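You operate a simulated robot arm through the tools that you are given. There is no shell and no other tool.

You run a simulated robot arm. Do the job below in one go: nothing can be reset, and whatever is moved stays where it is left.

JOB
Put things in order on the side table. At the end: the clear wine glass from the side table is on the black rubber tray; the yellow lemon half stands where the silver basin plug stood; the clear dressing jar stands where the yellow lemon half stood; the green drink bottle (marked "APPLE") is on the cream plate; the silver basin plug stands where the green drink bottle stood; whatever was shut is shut again. Leave all else as you found it, and nothing knocked over. Set down upright: wine glass, green drink bottle.

It is judged by the outcome, as a careful person would: the job done as asked, and still so three seconds after it is handed in. It fails if anything else is knocked over, pushed out of place, dropped, spilled or broken.

ROBOT AND FRAMES
A 7-joint arm with a two-finger parallel gripper, fixed in place. Base frame: the origin is on the floor under the middle of its stand, x ahead of it, y to its left, z up; the work surface is at about z = 780. Units: mm, degrees, N and s.
With the tool pointing down near the work surface it reaches from about 100 to 660 mm from the base axis. Its first joint turns from -66.0 to 66.0 degrees. Payload 1.57 kg.
Tool frame: the origin (TCP) lies between the finger pads and is the grasp point; the fingertips stand 30 mm ahead of it; z points along the fingers, y is the line along which they close. Largest opening 80 mm; finger width 17, thickness 12; the body of the gripper, 40 by 82 mm, starts 80 mm behind the TCP.
Orientation is that of the tool frame in the base frame, as [roll, pitch, yaw] about the fixed x, y, z axes, in that order (R = Rz(yaw) Ry(pitch) Rx(roll)). With the fingers straight down and closing along the base's y, the tool's x points along the base's -x, its y along +y and its z along -z.

CONTROLS
- The arm moves only by the tool apply_moves. Its argument "targets" is a list of rows, each a list of 6 numbers: the shift along the base's x, y, z in mm, then the turn, a rotation vector about the base's x, y, z in degrees. In form: [[tx, ty, tz, rx, ry, rz], ...]. A call has 1 to 20 rows; each row is the pose to reach, as a shift and turn from the pose commanded when the call began. "jaw" is the opening, from 0 (shut) to 1 (fully open), set as the call begins (left out, the last holds). A row lasts 0.2 s, in which the tool goes at most 50 mm and 8.6 degrees; a call with a longer step from one row to the next is refused whole, and so is a gripper value outside its range. Where a pose cannot be reached the arm comes as near as it can. A force on the tool above 40 N (or 10 N above the force at the start of the call, whichever is more), or a blocked arm, ends the call early, and 0.2 s more pass. Each finger travels about 72 mm/s and halts on what it meets, pressing with about 27 N; the grip force reading is that of the motor and also rises with nothing between the fingers. The clock runs only during rows and for 0.2 s after the last one: add rows that repeat a pose to give the fingers time. The reply holds the time, the measured pose of the TCP, the force on the tool along the base axes, the opening and the grip force, in the units named above and with some noise, with the torque about the TCP (base axes, N m) and any sound that the robot's microphone picked up, and new pictures: "show" is both (left out), scene, wrist or none.
- Cameras (640 x 400 px; columns grow to the right, rows downward): "scene" is fixed at [69.8, 470.4, 1399.4]; the picture's right is [-0.40, -0.92, 0.00], its down [-0.73, 0.32, -0.61] and it looks along [0.56, -0.24, -0.79] (base axes); focal length 358 px, centre (320, 200). "wrist" rides on the gripper at [72, -7, -122] in the tool frame; the picture's right is [0.09, 1.00, 0.00], its down [-0.84, 0.08, -0.54] and it looks along [-0.54, 0.05, 0.84] (tool axes); focal length 238 px, centre (320, 200).
- locate(camera, pixels): for up to 12 pixels [column, row] of the newest picture of that camera ("zoom" is the newest enlarged one), the place [x, y, z] in the base frame of the surface seen there, good to about 3 mm. It takes no simulated time.
- close_up(camera, box): a new picture of the part [left, top, right, bottom] of that camera's present view, enlarged. It takes no simulated time.
- finish_job(): hands the job in; it is judged then, once.

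Unless the task says otherwise, let go and move clear before handing in.

The tools are called after "Emit:" as a command line: name --pt "numbers of a row" for each row, then --argument value for the rest, lists and objects as JSON in quotes. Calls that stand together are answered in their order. apply_moves: Moves the arm, as the interface text tells. Its arguments: {"type":"object","properties":{"targets":{"type":"array","items":{"type":"array","items":{"type":"number"}}},"jaw":{"type":"number"},"show":{"type":"string","enum":["both","scene","wrist","none"]}},"required":["targets"]} The other tools are called the same way: locate (camera, pixels) gives the place of the surface under pixels of a picture; close_up (camera, box) takes an enlarged picture of a part of a camera's view; finish_job () hands the job in.

At the start:

```text
clock: 0.0
ee_pos: [391.9, 291.1, 1036.7]
tcp_rot: [-179.9, 0.0, -180.0]
contact_force: [0.4, 0.5, -0.1]
ft_torque: [-0.04, 0.0, -0.02]
opening: 79.9
finger_force: 0.1
```

scene: 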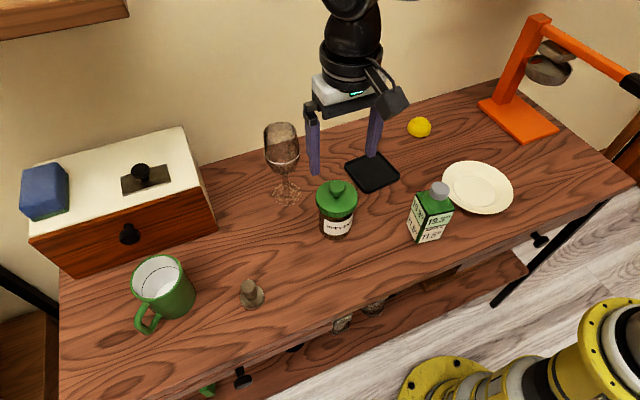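
wrist: 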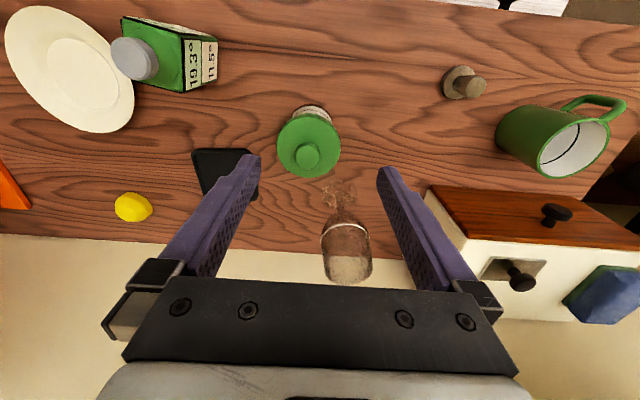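

The scene shows the wine glass near (283,160), the green-lidded jar near (337,208), the bottle/carton near (430,213), the plug near (250,294), the lemon near (419,127), the tray near (372,172), and the plate near (477,188). I'll take close-ups and locate these before moving.

Emit:
close_up --camera "scene" --box '[240, 100, 400, 250]'

Emit:
close_up --camera "scene" --box '[380, 90, 540, 250]'

Emit:
locate --camera "scene" --pixels '[[283, 127], [286, 197], [337, 188], [336, 234], [372, 172], [419, 127], [477, 188], [440, 188], [418, 240], [250, 285], [254, 305], [283, 150]]'

```text
2.67 times, centred on (320, 175) of scene
```

zoom: 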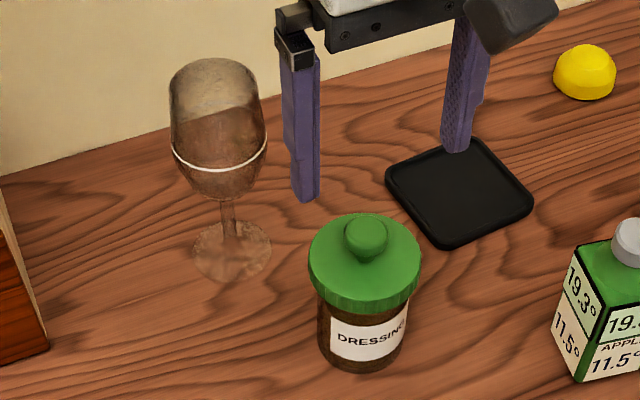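

```text
2.50 times, centred on (460, 170) of scene
```

zoom: 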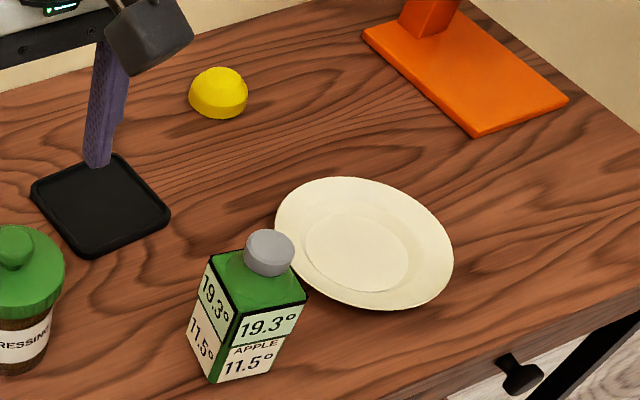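

```text
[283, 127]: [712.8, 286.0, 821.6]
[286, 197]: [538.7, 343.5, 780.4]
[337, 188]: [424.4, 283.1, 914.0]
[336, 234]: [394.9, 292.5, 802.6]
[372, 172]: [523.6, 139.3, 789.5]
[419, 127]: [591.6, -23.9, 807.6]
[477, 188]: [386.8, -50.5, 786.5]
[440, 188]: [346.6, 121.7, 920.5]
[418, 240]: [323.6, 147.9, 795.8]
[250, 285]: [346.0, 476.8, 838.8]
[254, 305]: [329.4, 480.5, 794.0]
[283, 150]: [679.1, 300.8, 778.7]
```

The zoom now shows the carton bottle with its cap at (270,245), the plate and the lemon. I'll locate their outlines in this zoom.

Emit:
locate --camera "zoom" --pixels '[[268, 245], [212, 260], [240, 310], [304, 297], [213, 381], [273, 370], [190, 340], [357, 252], [290, 215], [440, 280], [345, 185], [360, 300]]'

Emit:
locate --camera "zoom" --pixels '[[218, 72], [192, 100], [245, 100], [220, 116], [205, 90], [235, 85], [99, 205], [33, 188], [118, 157], [168, 215], [88, 256], [330, 245]]'

```text
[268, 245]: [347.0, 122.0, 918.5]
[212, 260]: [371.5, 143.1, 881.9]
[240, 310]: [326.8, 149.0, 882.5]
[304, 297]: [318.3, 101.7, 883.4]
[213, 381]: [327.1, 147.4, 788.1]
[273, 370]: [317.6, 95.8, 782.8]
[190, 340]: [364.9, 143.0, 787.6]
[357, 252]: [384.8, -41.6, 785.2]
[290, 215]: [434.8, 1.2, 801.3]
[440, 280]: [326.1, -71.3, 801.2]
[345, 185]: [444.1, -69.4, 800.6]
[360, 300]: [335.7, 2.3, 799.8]
```

```text
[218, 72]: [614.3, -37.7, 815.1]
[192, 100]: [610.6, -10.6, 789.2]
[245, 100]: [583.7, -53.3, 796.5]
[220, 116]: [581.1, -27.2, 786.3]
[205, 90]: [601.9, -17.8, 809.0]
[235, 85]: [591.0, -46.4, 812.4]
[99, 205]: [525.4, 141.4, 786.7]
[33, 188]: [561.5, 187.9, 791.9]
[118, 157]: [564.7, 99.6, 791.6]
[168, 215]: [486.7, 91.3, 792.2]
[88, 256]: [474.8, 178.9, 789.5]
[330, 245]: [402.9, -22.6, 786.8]
```

The bottle is a roughly 47 mm square at (345,122), the plate centre is about (385,-41), and the tray centre is about (522,139). Next I'll zoom on the jar, the glass and the plug.

Emit:
close_up --camera "scene" --box '[297, 165, 377, 245]'

Emit:
close_up --camera "scene" --box '[110, 240, 290, 345]'

Emit:
close_up --camera "scene" --box '[240, 115, 330, 215]'

Emit:
close_up --camera "wrist" --box '[240, 80, 400, 300]'

```text
5.00 times, centred on (337, 205) of scene
```

zoom: 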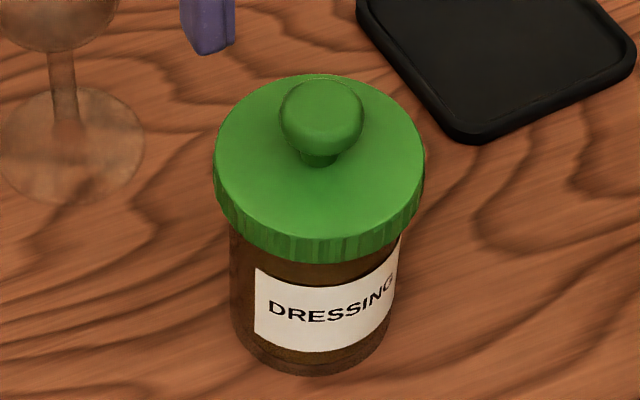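

```text
3.56 times, centred on (200, 292) of scene
```

zoom: 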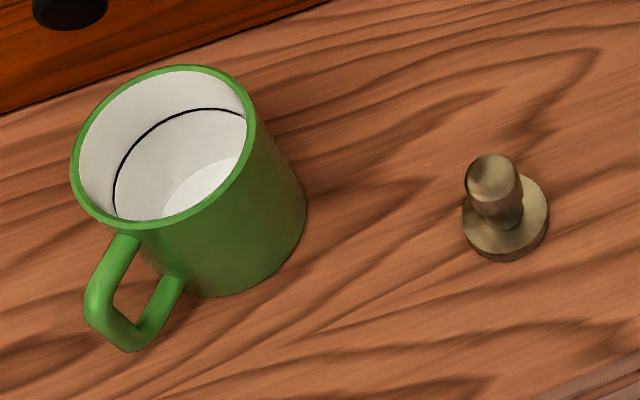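

```text
4.00 times, centred on (285, 165) of scene
```

zoom: 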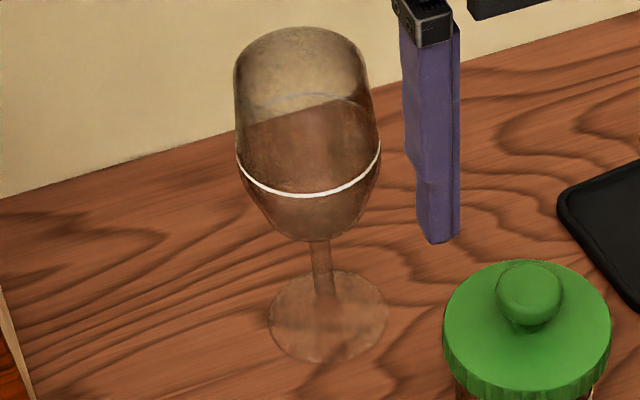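

```text
1.82 times, centred on (320, 190) of wrist
```

zoom: 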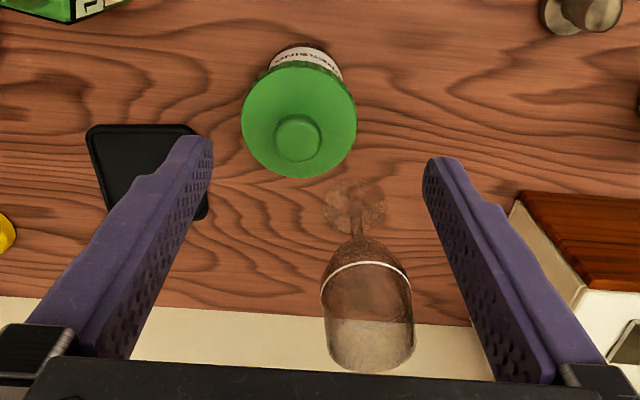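

The plug has a wide base and a stubby handle, and the jar has a wide lid with a knob. I'll locate edge points of both, plus the glass base and the mug.

Emit:
locate --camera "scene" --pixels '[[248.3, 284.1], [240.8, 297.6], [263.4, 296.2], [249.7, 305], [257.6, 287], [247, 280], [249.5, 296], [185, 290], [160, 264], [270, 193], [287, 193.5], [302, 193]]'

Emit:
locate --camera "scene" --pixels '[[337.4, 184], [317.6, 199], [356.2, 198], [336.6, 211], [336.6, 181.5], [334, 237], [321, 225], [350, 229], [337, 216], [330, 190], [322, 235], [345, 205]]'

```text
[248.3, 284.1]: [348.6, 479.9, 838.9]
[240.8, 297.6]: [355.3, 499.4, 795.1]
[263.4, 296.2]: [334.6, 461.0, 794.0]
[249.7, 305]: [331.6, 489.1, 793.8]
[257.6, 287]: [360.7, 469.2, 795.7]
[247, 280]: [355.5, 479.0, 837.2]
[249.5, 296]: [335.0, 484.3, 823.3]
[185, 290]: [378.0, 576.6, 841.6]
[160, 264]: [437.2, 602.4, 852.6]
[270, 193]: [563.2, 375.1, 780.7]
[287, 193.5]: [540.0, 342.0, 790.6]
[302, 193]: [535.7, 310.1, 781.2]
```

```text
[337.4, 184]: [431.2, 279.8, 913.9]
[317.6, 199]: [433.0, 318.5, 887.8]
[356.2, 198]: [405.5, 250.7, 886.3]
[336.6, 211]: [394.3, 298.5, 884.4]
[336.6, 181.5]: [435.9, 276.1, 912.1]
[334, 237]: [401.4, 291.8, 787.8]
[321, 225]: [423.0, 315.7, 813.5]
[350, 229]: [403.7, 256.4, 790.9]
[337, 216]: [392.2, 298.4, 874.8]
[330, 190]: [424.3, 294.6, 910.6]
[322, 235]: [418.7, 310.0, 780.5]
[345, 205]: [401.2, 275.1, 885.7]
```

The glass base centre is near (545,342) with its rim at z≈977, the plug is at (346,480), and the jar is at about (423,283). I'll move toward the glass at a height clear of it to refine its position with the wrist camera.

Emit:
apply_moves --pt "20 12 5 0 0 0" --pt "40 25 10 0 0 0" --pt "60 38 15 0 0 0" --pt "78 50 20 0 0 0" --pt "78 50 20 0 0 0" --jaw 1 --show "both"

```text
clock: 1.2
ee_pos: [468.4, 341.1, 1055.3]
tcp_rot: [180.0, 0.0, -180.0]
contact_force: [0.5, -0.3, 0.1]
ft_torque: [-0.03, -0.04, -0.01]
opening: 80.2
finger_force: 0.1
```

scene: 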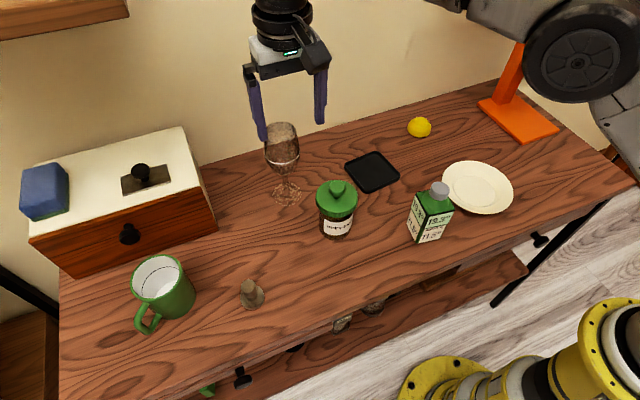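
wrist: 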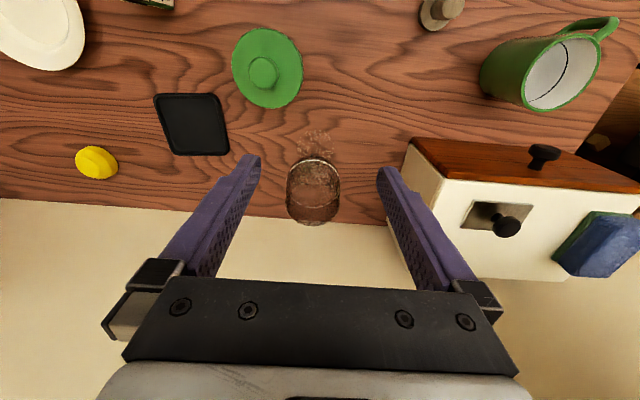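

The wrist view now shows the glass bowl around (313,190) between the open fingers, and its foot at (316,143). I'll zoom in to measure them.

Emit:
close_up --camera "wrist" --box '[260, 120, 370, 235]'

Emit:
locate --camera "wrist" --pixels '[[316, 143], [316, 133], [300, 143], [332, 143], [298, 143], [334, 143], [263, 72], [265, 92], [232, 66], [302, 66], [96, 162], [192, 125]]'

```text
3.48 times, centred on (315, 178) of wrist
```

zoom: 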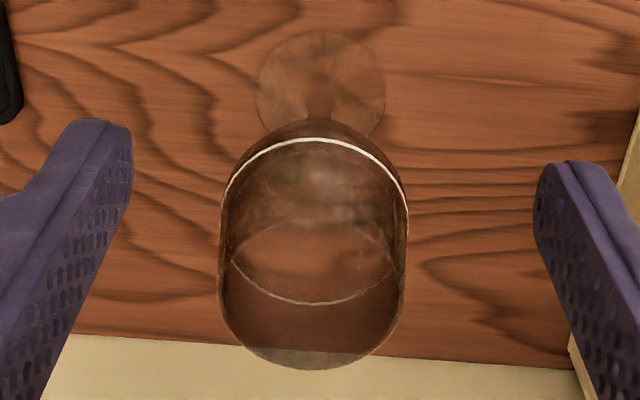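

```text
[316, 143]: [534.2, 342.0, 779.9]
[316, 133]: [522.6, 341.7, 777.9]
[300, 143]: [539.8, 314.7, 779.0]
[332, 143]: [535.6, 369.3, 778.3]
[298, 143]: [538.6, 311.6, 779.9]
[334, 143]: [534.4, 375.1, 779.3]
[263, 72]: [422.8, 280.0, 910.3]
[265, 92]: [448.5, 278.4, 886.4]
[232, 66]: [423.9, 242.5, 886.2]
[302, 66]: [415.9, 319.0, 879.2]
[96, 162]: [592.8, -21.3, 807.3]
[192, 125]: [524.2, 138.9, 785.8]
```

Both views put the glass axis at about (543,340.5), with a widest bowl diameter of about 68 mm at z≈908. I'll move above it first, check, then descend.

Emit:
apply_moves --pt "25 0 0 0 0 0" --pt "50 -0.5 0 0 0 0" --pt "74 -0.5 0 0 0 0" --pt "74 -0.5 0 0 0 0" --pt "74 -0.5 0 0 0 0" --jaw 1

```text
clock: 2.4
ee_pos: [519.8, 330.4, 1048.3]
tcp_rot: [180.0, 0.0, -179.9]
contact_force: [0.7, -0.1, 0.2]
ft_torque: [-0.01, 0.02, -0.01]
opening: 80.4
finger_force: 0.0
out of reach, approached as far as the arm can: row 2, 3, 4, 5
```

scene: 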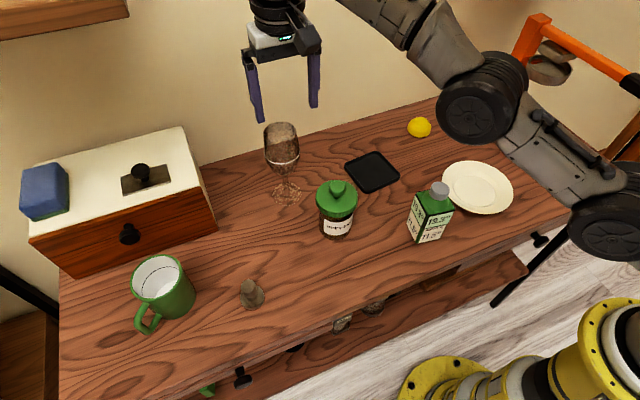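
wrist: 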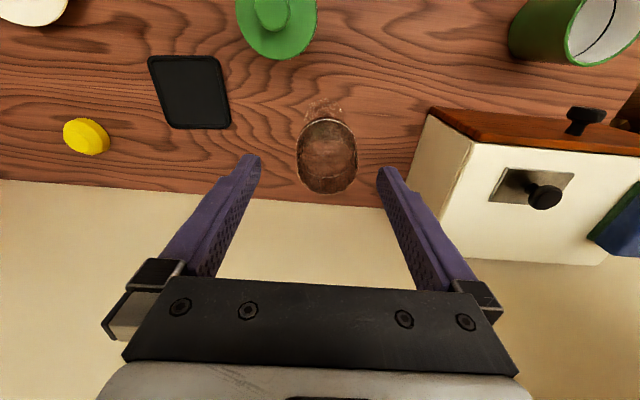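

Vertical-tool reach runs out at z≈1050 (actual 519.8, 330.4). I'll descend to z≈915 at x≈492, where the open fingers stay clear of both the bowl and the jar, then slide outward around the bowl.

Emit:
close_up --camera "wrist" --box '[270, 80, 390, 210]'

Emit:
apply_moves --pt "-20 0 0 0 0 0" --pt "-40 0 0 0 0 0" --pt "-52 0 0 0 0 0" --pt "-52 0 -20 0 0 0" --pt "-52 0 -40 0 0 0" --pt "-52 0 -40 0 0 0" --jaw 1

```text
3.08 times, centred on (330, 145) of wrist
```

zoom: 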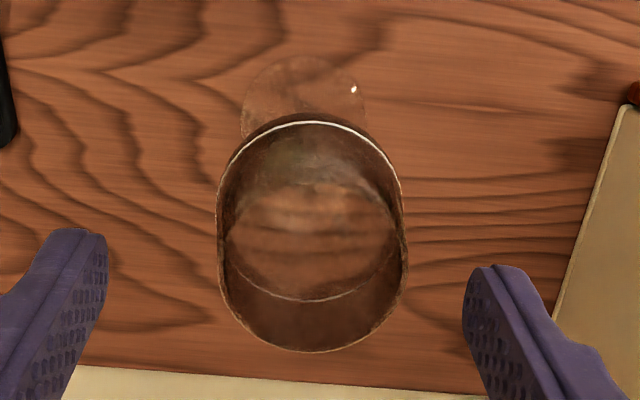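

```text
clock: 3.8
ee_pos: [468.9, 329.5, 1008.9]
tcp_rot: [-179.9, 0.1, -180.0]
contact_force: [0.2, 0.5, 0.2]
ft_torque: [0.0, 0.0, -0.02]
opening: 80.2
finger_force: 0.0
```

scene: 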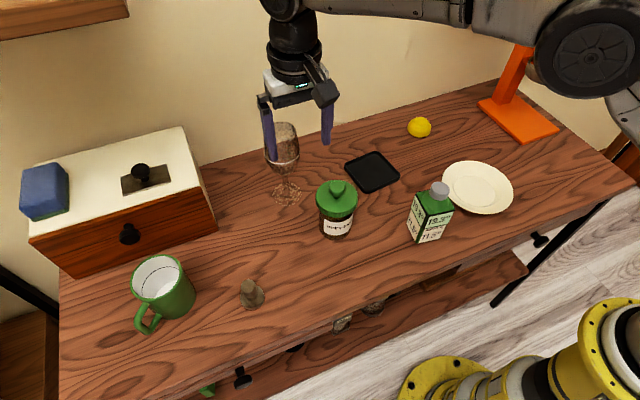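
wrist: 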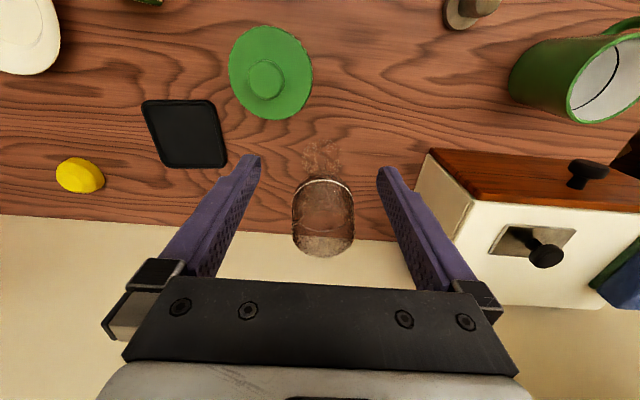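

The glass axis is confirmed at about (543.5,340). I'll move to (492,340), descend to z≈916 and check before sliding in.

Emit:
apply_moves --pt "12 5.5 0 0 0 0" --pt "22 10.5 0 0 0 0" --pt "22 10.5 -20 0 0 0" --pt "22 10.5 -40 0 0 0" --pt "22 10.5 -60 0 0 0" --pt "22 10.5 -80 0 0 0" --pt "22 10.5 -93 0 0 0" --pt "22 10.5 -93 0 0 0" --jaw 1

```text
clock: 5.6
ee_pos: [489.5, 341.1, 917.3]
tcp_rot: [180.0, 0.1, -180.0]
contact_force: [-0.4, -0.8, -0.5]
ft_torque: [0.02, -0.03, -0.01]
opening: 80.1
finger_force: 0.0
```

scene: 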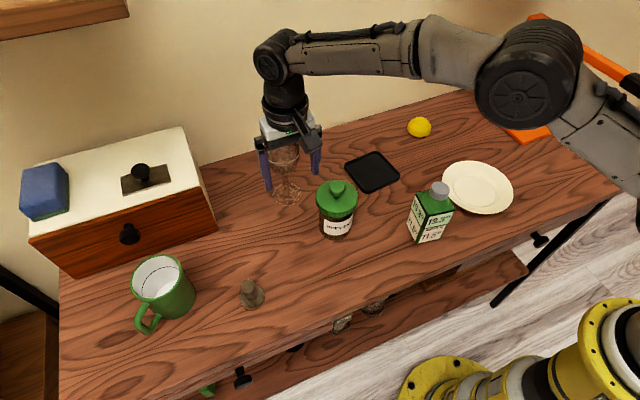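
wrist: 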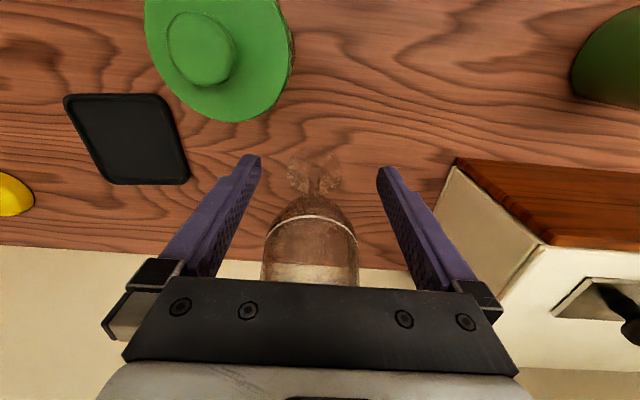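

The bowl is ahead of the open fingers with its ring at about (310,220). I'll zoom to centre it precisely before sliding in.

Emit:
close_up --camera "wrist" --box '[230, 140, 410, 290]'

```text
2.67 times, centred on (320, 215) of wrist
```

zoom: 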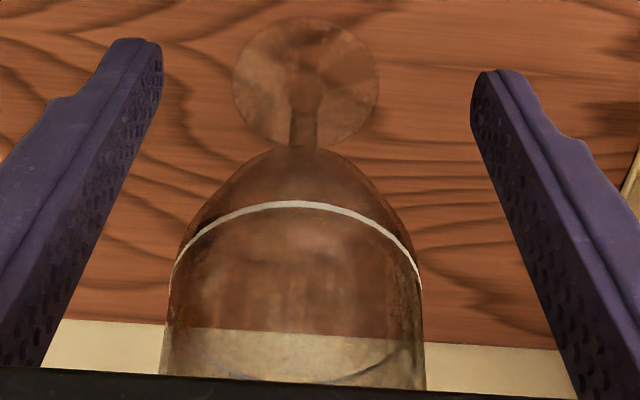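

The ring and foot both give the glass axis at y≈339.3, so I'll shift y by -1.5 and slide +54 in x around the bowl, jaws open.

Emit:
apply_moves --pt "10 -1.5 0 0 0 0" --pt "20 -1.5 0 0 0 0" --pt "30 -1.5 0 0 0 0" --pt "40 -1.5 0 0 0 0" --pt "48 -1.5 0 0 0 0" --pt "54 -1.5 0 0 0 0" --pt "54 -1.5 0 0 0 0" --pt "54 -1.5 0 0 0 0" --jaw 1

```text
clock: 7.4
ee_pos: [543.7, 339.5, 914.1]
tcp_rot: [-180.0, 0.0, -180.0]
contact_force: [-0.2, 0.0, 0.4]
ft_torque: [-0.01, -0.01, -0.01]
opening: 79.9
finger_force: 0.0
```

scene: 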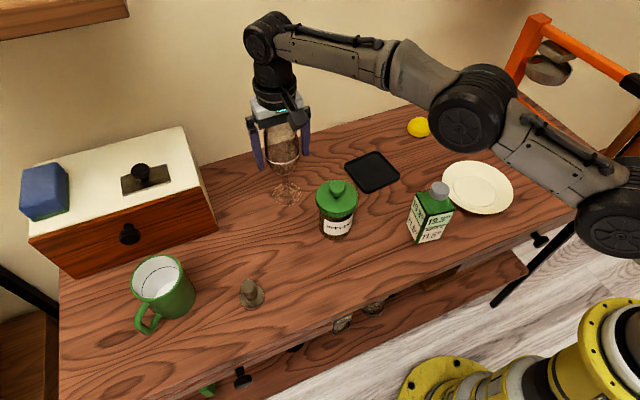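
wrist: 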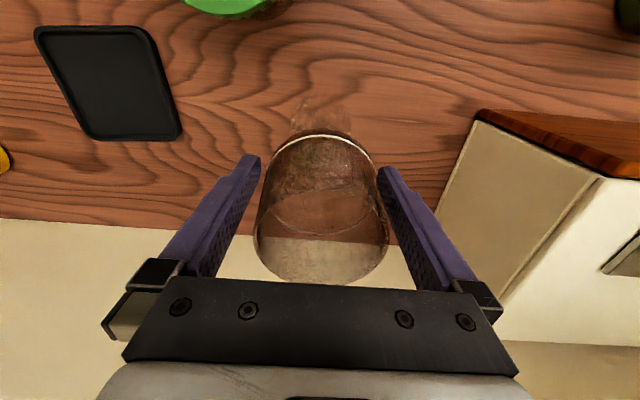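

The bowl sits between the fingers (256–388 px at row 230) with clearance on both sides. I'll close gently on it.

Emit:
apply_moves --pt "0 0 0 0 0 0" --pt "0 0 0 0 0 0" --pt "0 0 0 0 0 0" --jaw 0.75

```text
clock: 8.2
ee_pos: [543.4, 339.8, 915.6]
tcp_rot: [-179.8, 0.1, 180.0]
contact_force: [-0.1, 0.6, -0.3]
ft_torque: [0.03, -0.05, 0.02]
opening: 63.8
finger_force: 27.0
```

scene: 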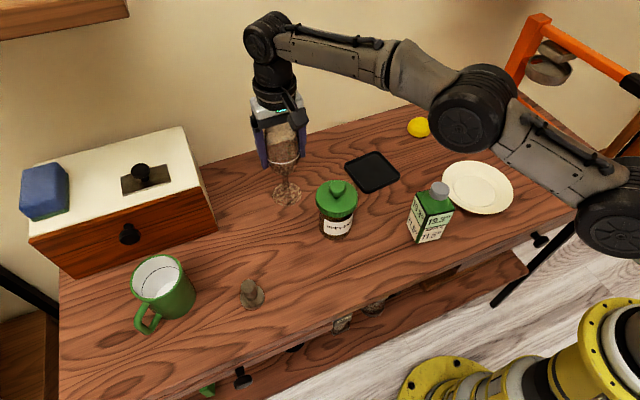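
wrist: 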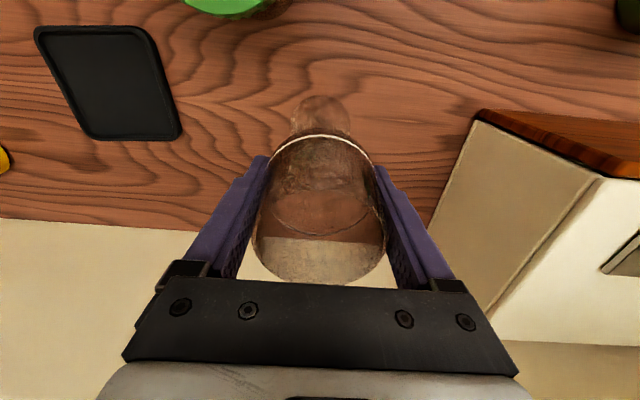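

The fingers stopped at 63.8 mm with 27 N, so the bowl is held. I'll lift slowly and check.

Emit:
apply_moves --pt "0 0 5 0 0 0" --pt "0 0 10 0 0 0" --pt "0 0 15 0 0 0" --pt "0 0 20 0 0 0" --pt "0 0 25 0 0 0" --pt "0 0 25 0 0 0" --jaw 0.7

```text
clock: 9.6
ee_pos: [543.4, 338.7, 941.1]
tcp_rot: [-180.0, -0.1, 180.0]
contact_force: [0.4, -0.5, -3.0]
ft_torque: [0.02, 0.01, 0.0]
opening: 63.6
finger_force: 26.5
```

scene: 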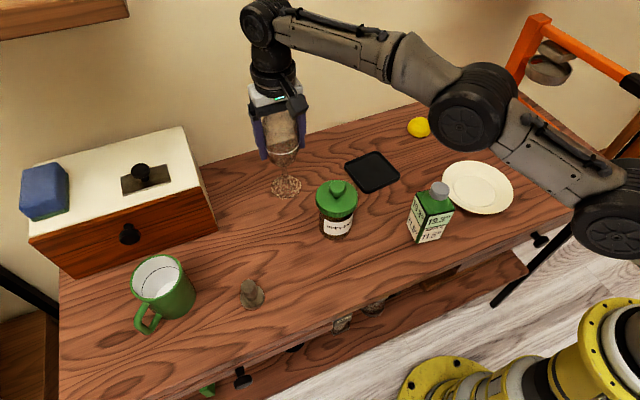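
wrist: 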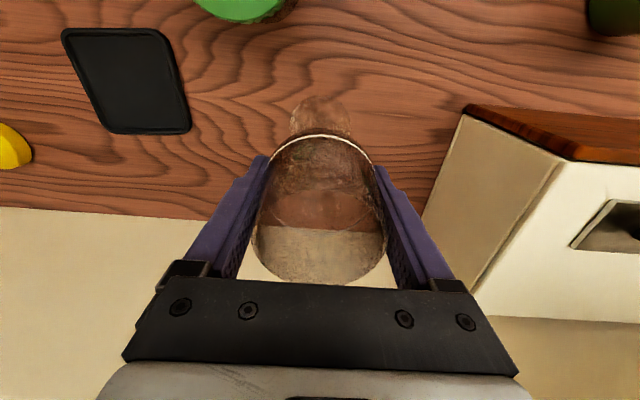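

The glass lifts cleanly (3 N, upright). I'll carry it over to the tray centre at (523,139.5).

Emit:
apply_moves --pt "-2 -8 3 0 0 0" --pt "-5 -24 8 0 0 0" --pt "-8 -42 12 0 0 0" --pt "-10 -60 15 0 0 0" --pt "-12 -80 15 0 0 0" --pt "-14 -100 15 0 0 0" --pt "-16 -120 15 0 0 0" --pt "-18 -140 15 0 0 0" --pt "-19 -160 15 0 0 0" --pt "-20 -180 15 0 0 0" --pt "-20.5 -193 15 0 0 0" --pt "-20.5 -199.5 15 0 0 0" --pt "-20.5 -199.5 15 0 0 0" --pt "-20.5 -199.5 15 0 0 0" --jaw 0.7

```text
clock: 12.6
ee_pos: [523.0, 139.2, 956.1]
tcp_rot: [179.9, 0.1, 179.9]
contact_force: [0.2, 0.9, -2.0]
ft_torque: [-0.01, -0.02, -0.01]
opening: 63.6
finger_force: 27.3
```

scene: 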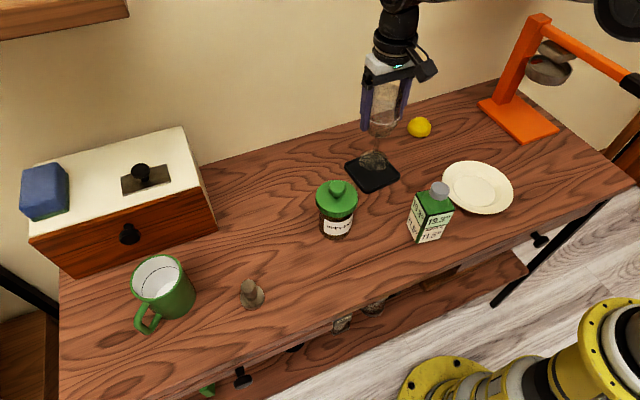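
wrist: 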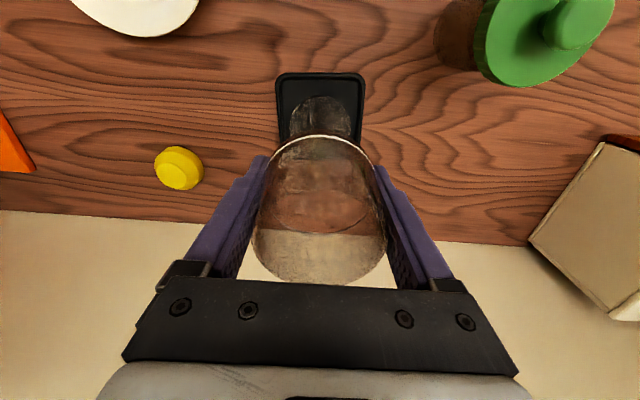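

The glass is above the tray. I'll check centering in close-ups before lowering.

Emit:
close_up --camera "scene" --box '[330, 70, 450, 200]'

Emit:
close_up --camera "wrist" --box '[255, 60, 385, 180]'

```text
3.08 times, centred on (390, 135) of scene
```

zoom: 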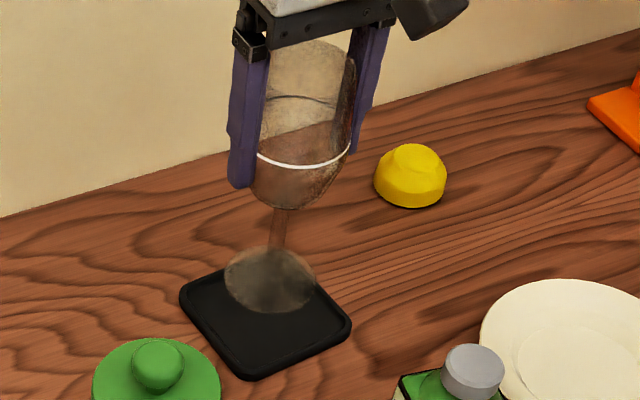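

```text
3.33 times, centred on (320, 120) of wrist
```

zoom: 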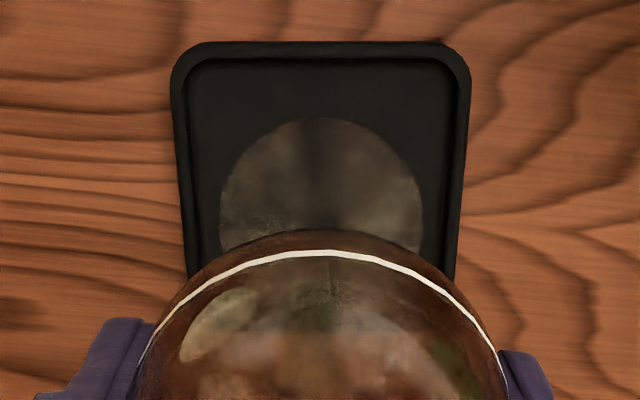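

The foot is centred on the tray in y and the coordinates match in x. I'll lower it, slowly at the end.

Emit:
apply_moves --pt "0 0 -8 0 0 0" --pt "0 0 -16 0 0 0" --pt "0 0 -22 0 0 0" --pt "0 0 -26 0 0 0" --pt "0 0 -28 0 0 0" --pt "0 0 -30 0 0 0" --pt "0 0 -30 0 0 0" --jaw 0.7 --show "scene"

```text
clock: 14.2
ee_pos: [523.6, 140.3, 926.1]
tcp_rot: [-180.0, 0.0, 180.0]
contact_force: [0.5, 0.3, -2.0]
ft_torque: [0.0, -0.01, 0.0]
opening: 63.6
finger_force: 27.1
```

scene: 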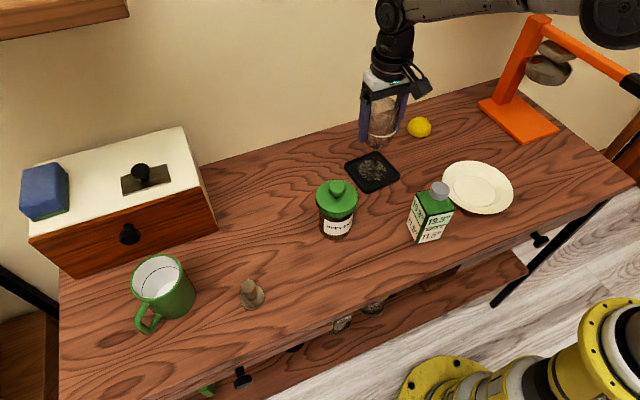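

Still free-hanging (-2 N). I'll continue in 1 mm steps, watching the force.

Emit:
apply_moves --pt "0 0 -1 0 0 0" --pt "0 0 -2 0 0 0" --pt "0 0 -3 0 0 0" --pt "0 0 -3 0 0 0" --jaw 0.7 --show "none"

Emit:
apply_moves --pt "0 0 -1 0 0 0" --pt "0 0 -1 0 0 0" --jaw 0.7 --show "none"

Emit:
apply_moves --pt "0 0 -1 0 0 0" --pt "0 0 -1 0 0 0" --jaw 0.7 --show "scene"

```text
clock: 15.2
ee_pos: [523.8, 139.4, 923.0]
tcp_rot: [-180.0, 0.1, 180.0]
contact_force: [0.2, 0.0, -2.1]
ft_torque: [0.0, 0.01, -0.03]
opening: 63.5
finger_force: 27.1
```

```text
clock: 15.8
ee_pos: [523.1, 140.0, 923.0]
tcp_rot: [180.0, 0.0, -180.0]
contact_force: [0.5, 0.7, -2.2]
ft_torque: [0.03, 0.01, -0.03]
opening: 63.6
finger_force: 27.3
```

```text
clock: 16.4
ee_pos: [522.8, 139.4, 920.5]
tcp_rot: [180.0, -0.1, -179.9]
contact_force: [-1.4, -0.1, 0.5]
ft_torque: [-0.18, 0.15, -0.04]
opening: 63.2
finger_force: 26.7
```

scene: 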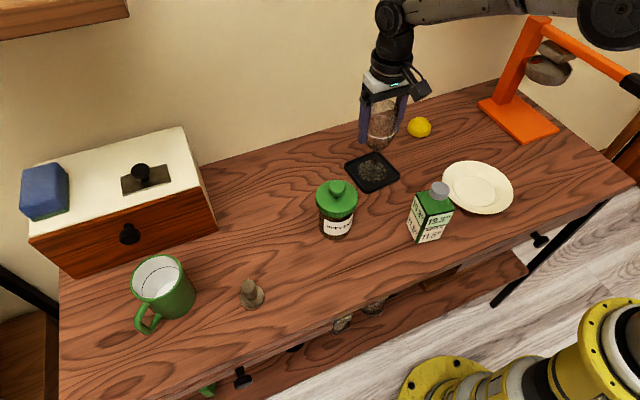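

Contact is felt now: the force went from -2.1 to about +0.5 N at z≈920.5, so the foot rests on the tray. I'll release gently.

Emit:
apply_moves --pt "0 0 -0.5 0 0 0" --pt "0 0 -0.5 0 0 0" --jaw 0.82 --show "none"

Emit:
apply_moves --pt "0 0 0 0 0 0" --pt "0 0 0 0 0 0" --jaw 1 --show "both"

```text
clock: 17.0
ee_pos: [523.6, 140.2, 919.6]
tcp_rot: [180.0, 0.0, -180.0]
contact_force: [-0.8, -0.7, -0.6]
ft_torque: [0.01, 0.01, 0.0]
opening: 65.5
finger_force: 0.0
```

```text
clock: 17.6
ee_pos: [522.8, 138.6, 920.2]
tcp_rot: [180.0, 0.0, -180.0]
contact_force: [-0.1, 0.3, 0.1]
ft_torque: [-0.01, 0.02, 0.02]
opening: 80.2
finger_force: 0.0
```

scene: 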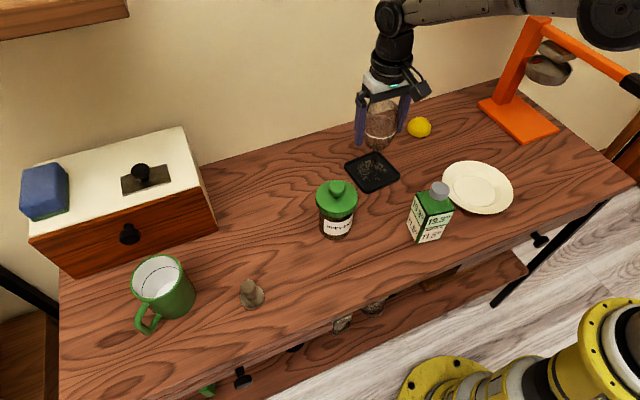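
wrist: 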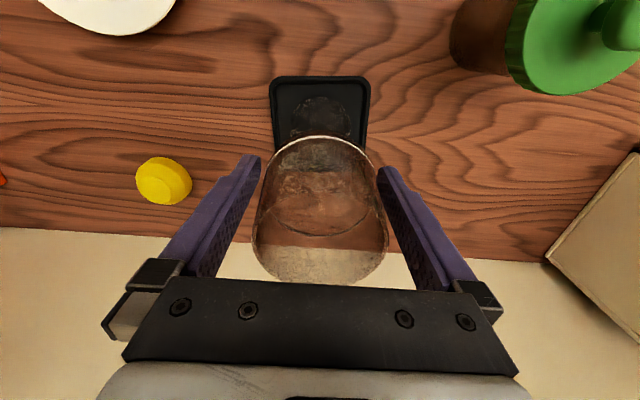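

The glass stands free on the tray with the fingers open. I'll rise straight up, then move to above the bottle.

Emit:
apply_moves --pt "0 0 15 0 0 0" --pt "0 0 35 0 0 0" --pt "0 0 60 0 0 0" --pt "0 0 85 0 0 0" --pt "0 0 100 0 0 0" --pt "-40 -4 100 0 0 0" --pt "-80 -8 100 0 0 0" --pt "-120 -12 100 0 0 0" --pt "-160 -16 100 0 0 0" --pt "-190 -17 100 0 0 0" --pt "-200 -17 100 0 0 0" --pt "-200 -17 100 0 0 0" --jaw 1 --show "both"

```text
clock: 20.2
ee_pos: [322.5, 121.0, 1020.2]
tcp_rot: [180.0, 0.1, -180.0]
contact_force: [0.2, -0.9, -1.4]
ft_torque: [-0.01, -0.01, 0.02]
opening: 79.8
finger_force: 0.2
```

scene: 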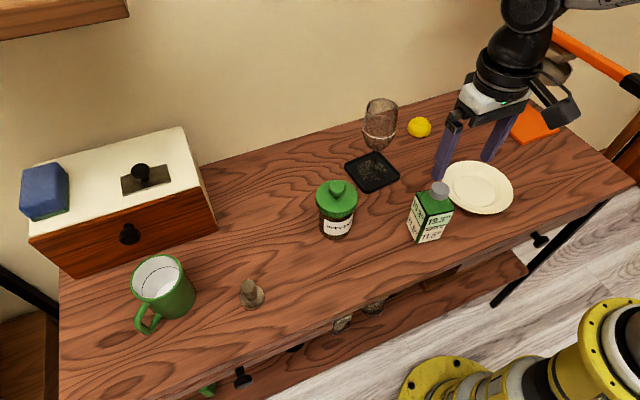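
wrist: 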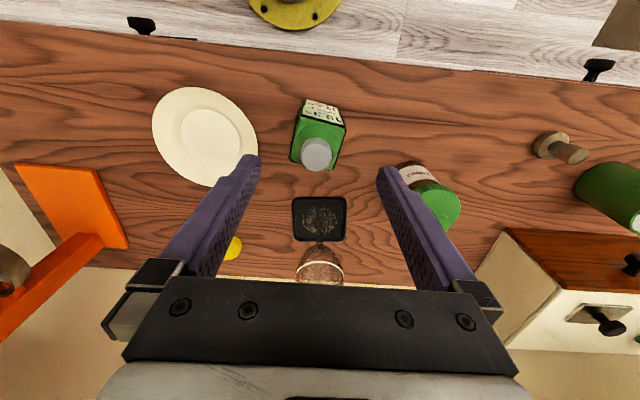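

The glass stands upright near the tray's centre. Now I'll zoom on the bottle at (317,130) to get its exact centre and orientation.

Emit:
close_up --camera "wrist" --box '[270, 85, 370, 185]'

Emit:
locate --camera "wrist" --pixels '[[316, 153], [299, 118], [343, 126], [336, 165], [292, 158], [211, 137], [197, 106], [229, 152], [205, 137], [320, 215], [235, 122], [187, 150]]'

```text
4.00 times, centred on (320, 135) of wrist
```

zoom: 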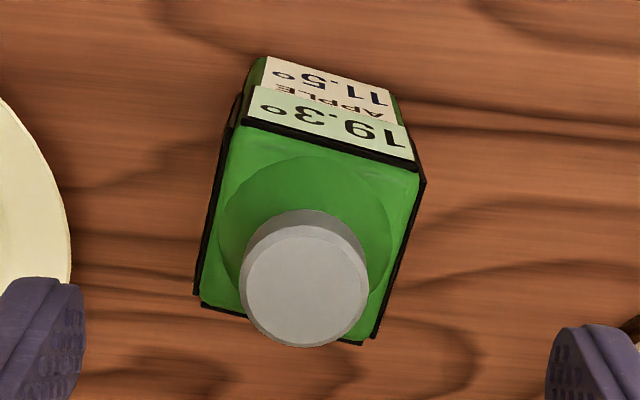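

```text
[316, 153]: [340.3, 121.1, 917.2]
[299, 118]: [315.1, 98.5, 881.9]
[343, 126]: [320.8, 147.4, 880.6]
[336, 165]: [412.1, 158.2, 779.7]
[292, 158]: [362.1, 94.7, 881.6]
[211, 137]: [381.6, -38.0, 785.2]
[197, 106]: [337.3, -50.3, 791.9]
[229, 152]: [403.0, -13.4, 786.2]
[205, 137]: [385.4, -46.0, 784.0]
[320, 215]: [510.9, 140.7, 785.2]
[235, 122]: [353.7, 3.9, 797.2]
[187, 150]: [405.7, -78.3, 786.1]
```

The bottle is about 51 mm square, centred at (344,121) and rotated about -12°. I'll also zoom on the plate to fix its centre.

Emit:
close_up --camera "wrist" --box '[140, 70, 270, 200]'

Emit:
locate --camera "wrist" --pixels '[[158, 110], [158, 150], [175, 90], [180, 178], [205, 89], [210, 183], [235, 100], [252, 130], [255, 150], [244, 160], [185, 120], [225, 130]]'

```text
3.08 times, centred on (205, 135) of wrist
```

zoom: 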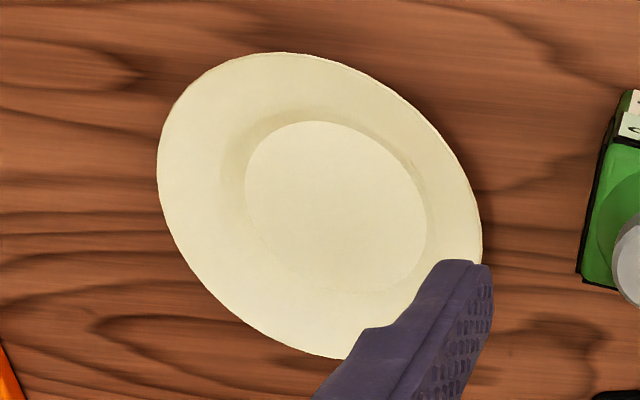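

```text
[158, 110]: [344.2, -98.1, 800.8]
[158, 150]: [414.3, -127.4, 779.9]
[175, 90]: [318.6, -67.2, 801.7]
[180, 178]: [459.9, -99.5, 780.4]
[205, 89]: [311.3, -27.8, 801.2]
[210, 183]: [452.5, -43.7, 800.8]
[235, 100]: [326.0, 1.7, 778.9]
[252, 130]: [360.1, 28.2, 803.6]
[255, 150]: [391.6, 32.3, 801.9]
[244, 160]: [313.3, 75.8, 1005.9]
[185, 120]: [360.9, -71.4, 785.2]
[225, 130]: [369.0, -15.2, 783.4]
```

Plate centre is about (383,-40) with its flat surface at z≈785. I'll move over the bottle, turn -12° to match its sides, and come down partway.

Emit:
apply_moves --pt "8 0 0 0 0 -4" --pt "16 0 0 0 0 -8" --pt "21.5 0 -5 0 0 -12" --pt "21.5 0 -25 0 0 -12" --pt "21.5 0 -45 0 0 -12" --pt "21.5 0 -65 0 0 -12" --pt "21.5 0 -65 0 0 -12" --jaw 1 --show "both"

```text
clock: 21.8
ee_pos: [343.9, 121.3, 955.2]
tcp_rot: [-180.0, -0.1, 168.0]
contact_force: [0.1, 0.2, 0.1]
ft_torque: [0.01, -0.02, 0.01]
opening: 79.9
finger_force: 0.0
```

scene: 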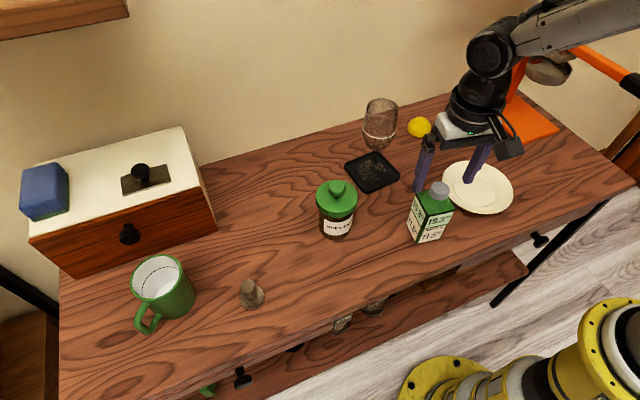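
wrist: 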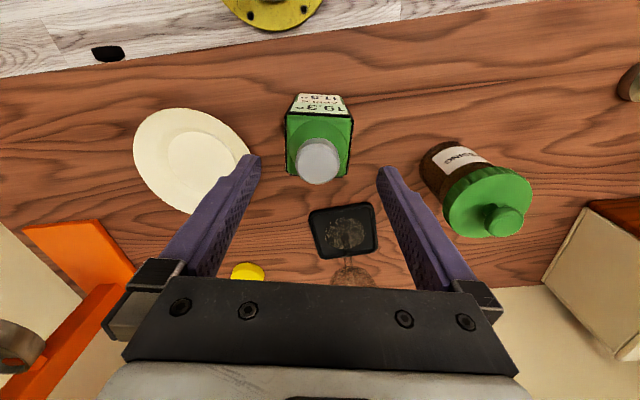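

Emit:
close_up --camera "wrist" --box '[250, 80, 390, 200]'

```text
3.33 times, centred on (320, 140) of wrist
```

zoom: 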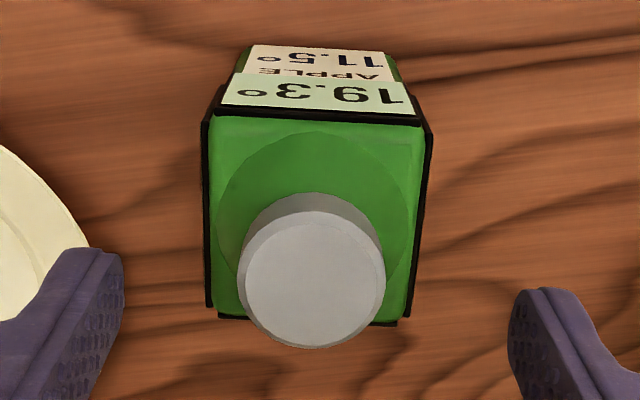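

The bottle's edges are parallel to the fingers and it is centred within 1–2 mm. I'll descend to z≈852 and close on the body.

Emit:
apply_moves --pt "0 -1.2 -15 0 0 0" --pt "0 -1.2 -35 0 0 0" --pt "0 -1.2 -55 0 0 0" --pt "0 -1.2 -75 0 0 0" --pt "0 -1.2 -92 0 0 0" --pt "0 -1.2 -103 0 0 0" --pt "0 -1.2 -103 0 0 0" --jaw 1 --show "both"

```text
clock: 23.4
ee_pos: [344.9, 121.6, 852.1]
tcp_rot: [-179.9, 0.0, 168.0]
contact_force: [0.7, 0.0, -0.2]
ft_torque: [0.0, 0.0, 0.0]
opening: 80.2
finger_force: 0.1
```

scene: 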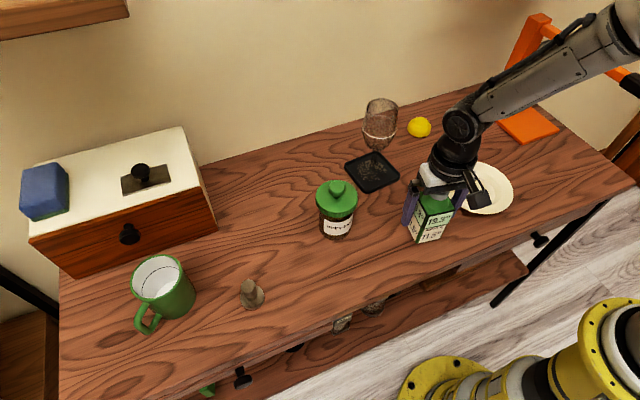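
wrist: 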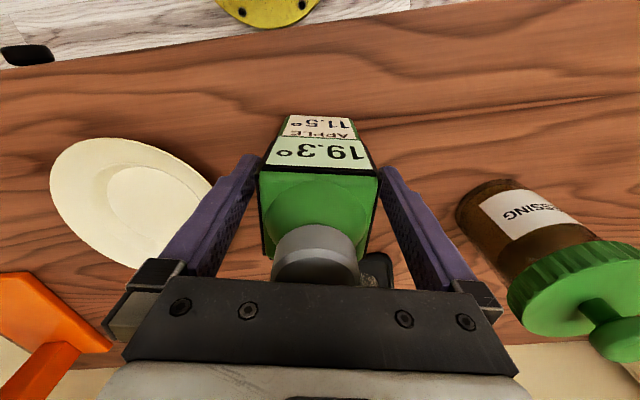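

The bottle body is between the pads (260–378 px) and the cap clears the palm. I'll close.

Emit:
apply_moves --pt "0 0 0 0 0 0" --pt "0 0 0 0 0 0" --pt "0 0 0 0 0 0" --jaw 0.5 --show "none"

Emit:
apply_moves --pt "0 0 4 0 0 0" --pt "0 0 10 0 0 0" --pt "0 0 20 0 0 0" --pt "0 0 30 0 0 0" --pt "0 0 40 0 0 0" --pt "0 0 40 0 0 0" --jaw 0.5 --show "both"

```text
clock: 24.2
ee_pos: [344.9, 121.4, 852.0]
tcp_rot: [-179.9, 0.0, 168.0]
contact_force: [-0.3, 0.1, 0.5]
ft_torque: [0.02, 0.01, 0.02]
opening: 53.9
finger_force: 26.9
```

```text
clock: 25.6
ee_pos: [344.5, 122.0, 893.1]
tcp_rot: [-179.9, -0.1, 168.1]
contact_force: [-0.2, -0.1, -1.8]
ft_torque: [0.01, 0.02, -0.01]
opening: 53.9
finger_force: 27.1
```

scene: 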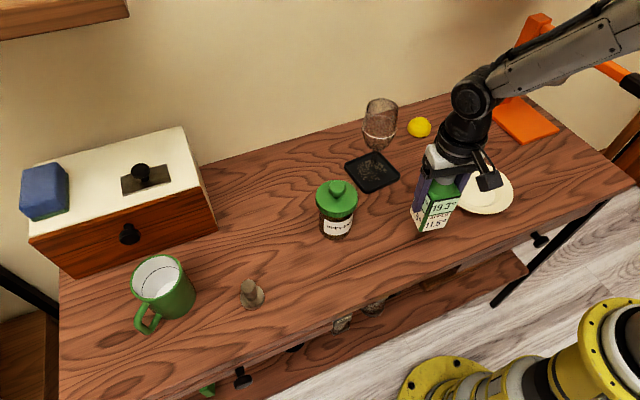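
wrist: 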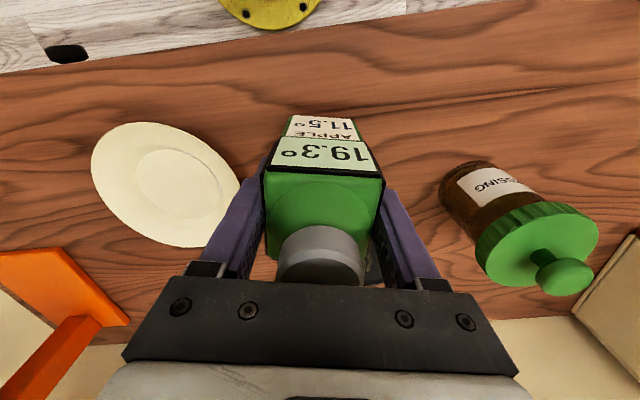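

Bottle held (53.9 mm, ~2 N) and level. I'll carry it to the plate centre at (383.5,-40).

Emit:
apply_moves --pt "3 -10 4 0 0 0" --pt "8 -30 8 0 0 0" --pt "13 -50 10 0 0 0" --pt "18 -70 10 0 0 0" --pt "23 -90 10 0 0 0" --pt "28 -110 10 0 0 0" --pt "33 -130 10 0 0 0" --pt "37 -150 10 0 0 0" --pt "39 -161.5 10 0 0 0" --pt "39 -161.5 10 0 0 0" --pt "39 -161.5 10 0 0 0" --jaw 0.5 --show "both"

```text
clock: 28.0
ee_pos: [383.2, -39.3, 900.6]
tcp_rot: [-180.0, 0.0, 168.1]
contact_force: [-0.1, 0.4, -3.0]
ft_torque: [0.01, 0.01, -0.01]
opening: 54.0
finger_force: 27.3
```

scene: 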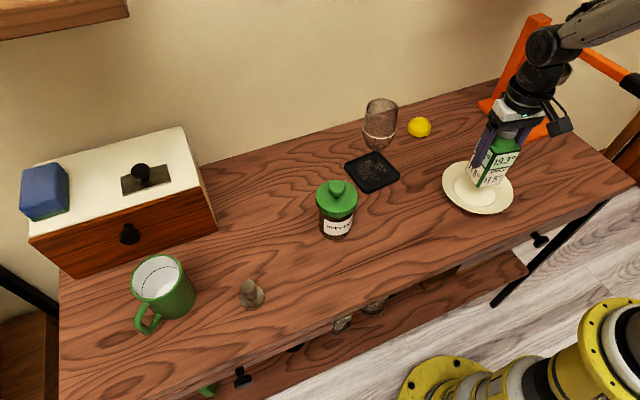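
wrist: 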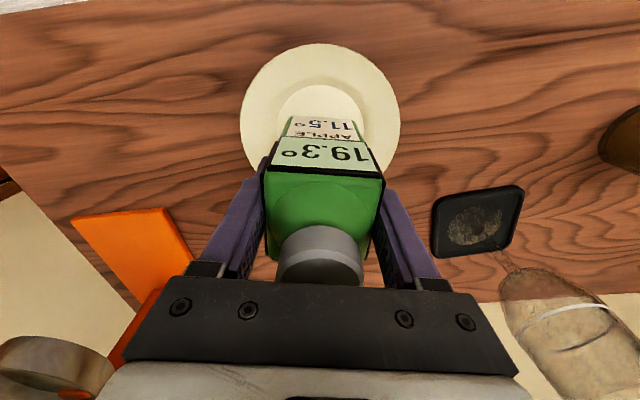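

The bottle is centred over the plate (plate 240–400 px, bottle ~320). I'll lower 38 mm, then feel for contact.

Emit:
apply_moves --pt "0 0 -10 0 0 0" --pt "0 0 -20 0 0 0" --pt "0 0 -30 0 0 0" --pt "0 0 -36 0 0 0" --pt "0 0 -39 0 0 0" --pt "0 0 -39 0 0 0" --jaw 0.5 --show "none"

Emit:
apply_moves --pt "0 0 -1 0 0 0" --pt "0 0 -2 0 0 0" --pt "0 0 -2 0 0 0" --jaw 0.5 --show "none"

Emit:
apply_moves --pt "0 0 -1 0 0 0" --pt "0 0 -1 0 0 0" --jaw 0.5 --show "none"

Emit:
apply_moves --pt "0 0 -1 0 0 0" --pt "0 0 -1 0 0 0" --jaw 0.5 --show "both"

```text
clock: 29.4
ee_pos: [385.1, -40.8, 863.8]
tcp_rot: [-179.9, 0.0, 168.0]
contact_force: [0.7, -0.2, -2.0]
ft_torque: [-0.03, 0.01, 0.03]
opening: 53.9
finger_force: 27.3
```

```text
clock: 30.2
ee_pos: [384.1, -40.6, 860.2]
tcp_rot: [180.0, 0.0, 168.1]
contact_force: [0.2, -0.3, -3.0]
ft_torque: [-0.03, 0.03, -0.02]
opening: 53.7
finger_force: 27.0
```

```text
clock: 30.8
ee_pos: [384.2, -40.8, 860.3]
tcp_rot: [-179.9, 0.1, 168.0]
contact_force: [0.5, 0.4, -2.8]
ft_torque: [-0.03, -0.03, 0.02]
opening: 53.7
finger_force: 26.8
```

```text
clock: 31.4
ee_pos: [384.0, -42.0, 859.1]
tcp_rot: [180.0, 0.0, 168.0]
contact_force: [-0.8, 0.3, -2.3]
ft_torque: [0.0, 0.01, 0.0]
opening: 53.7
finger_force: 26.9
```

scene: 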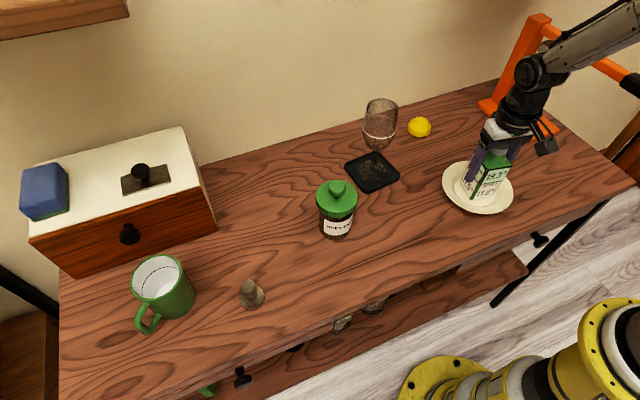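
wrist: 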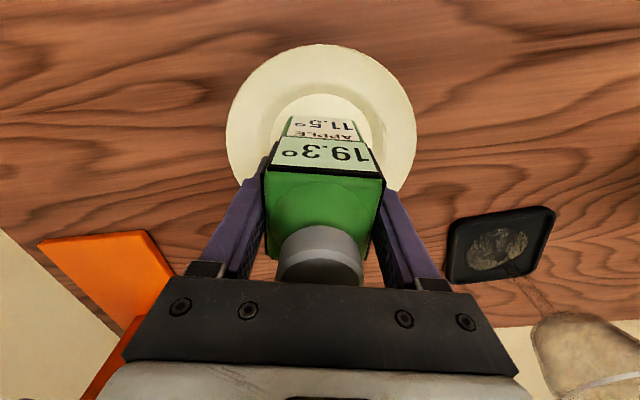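

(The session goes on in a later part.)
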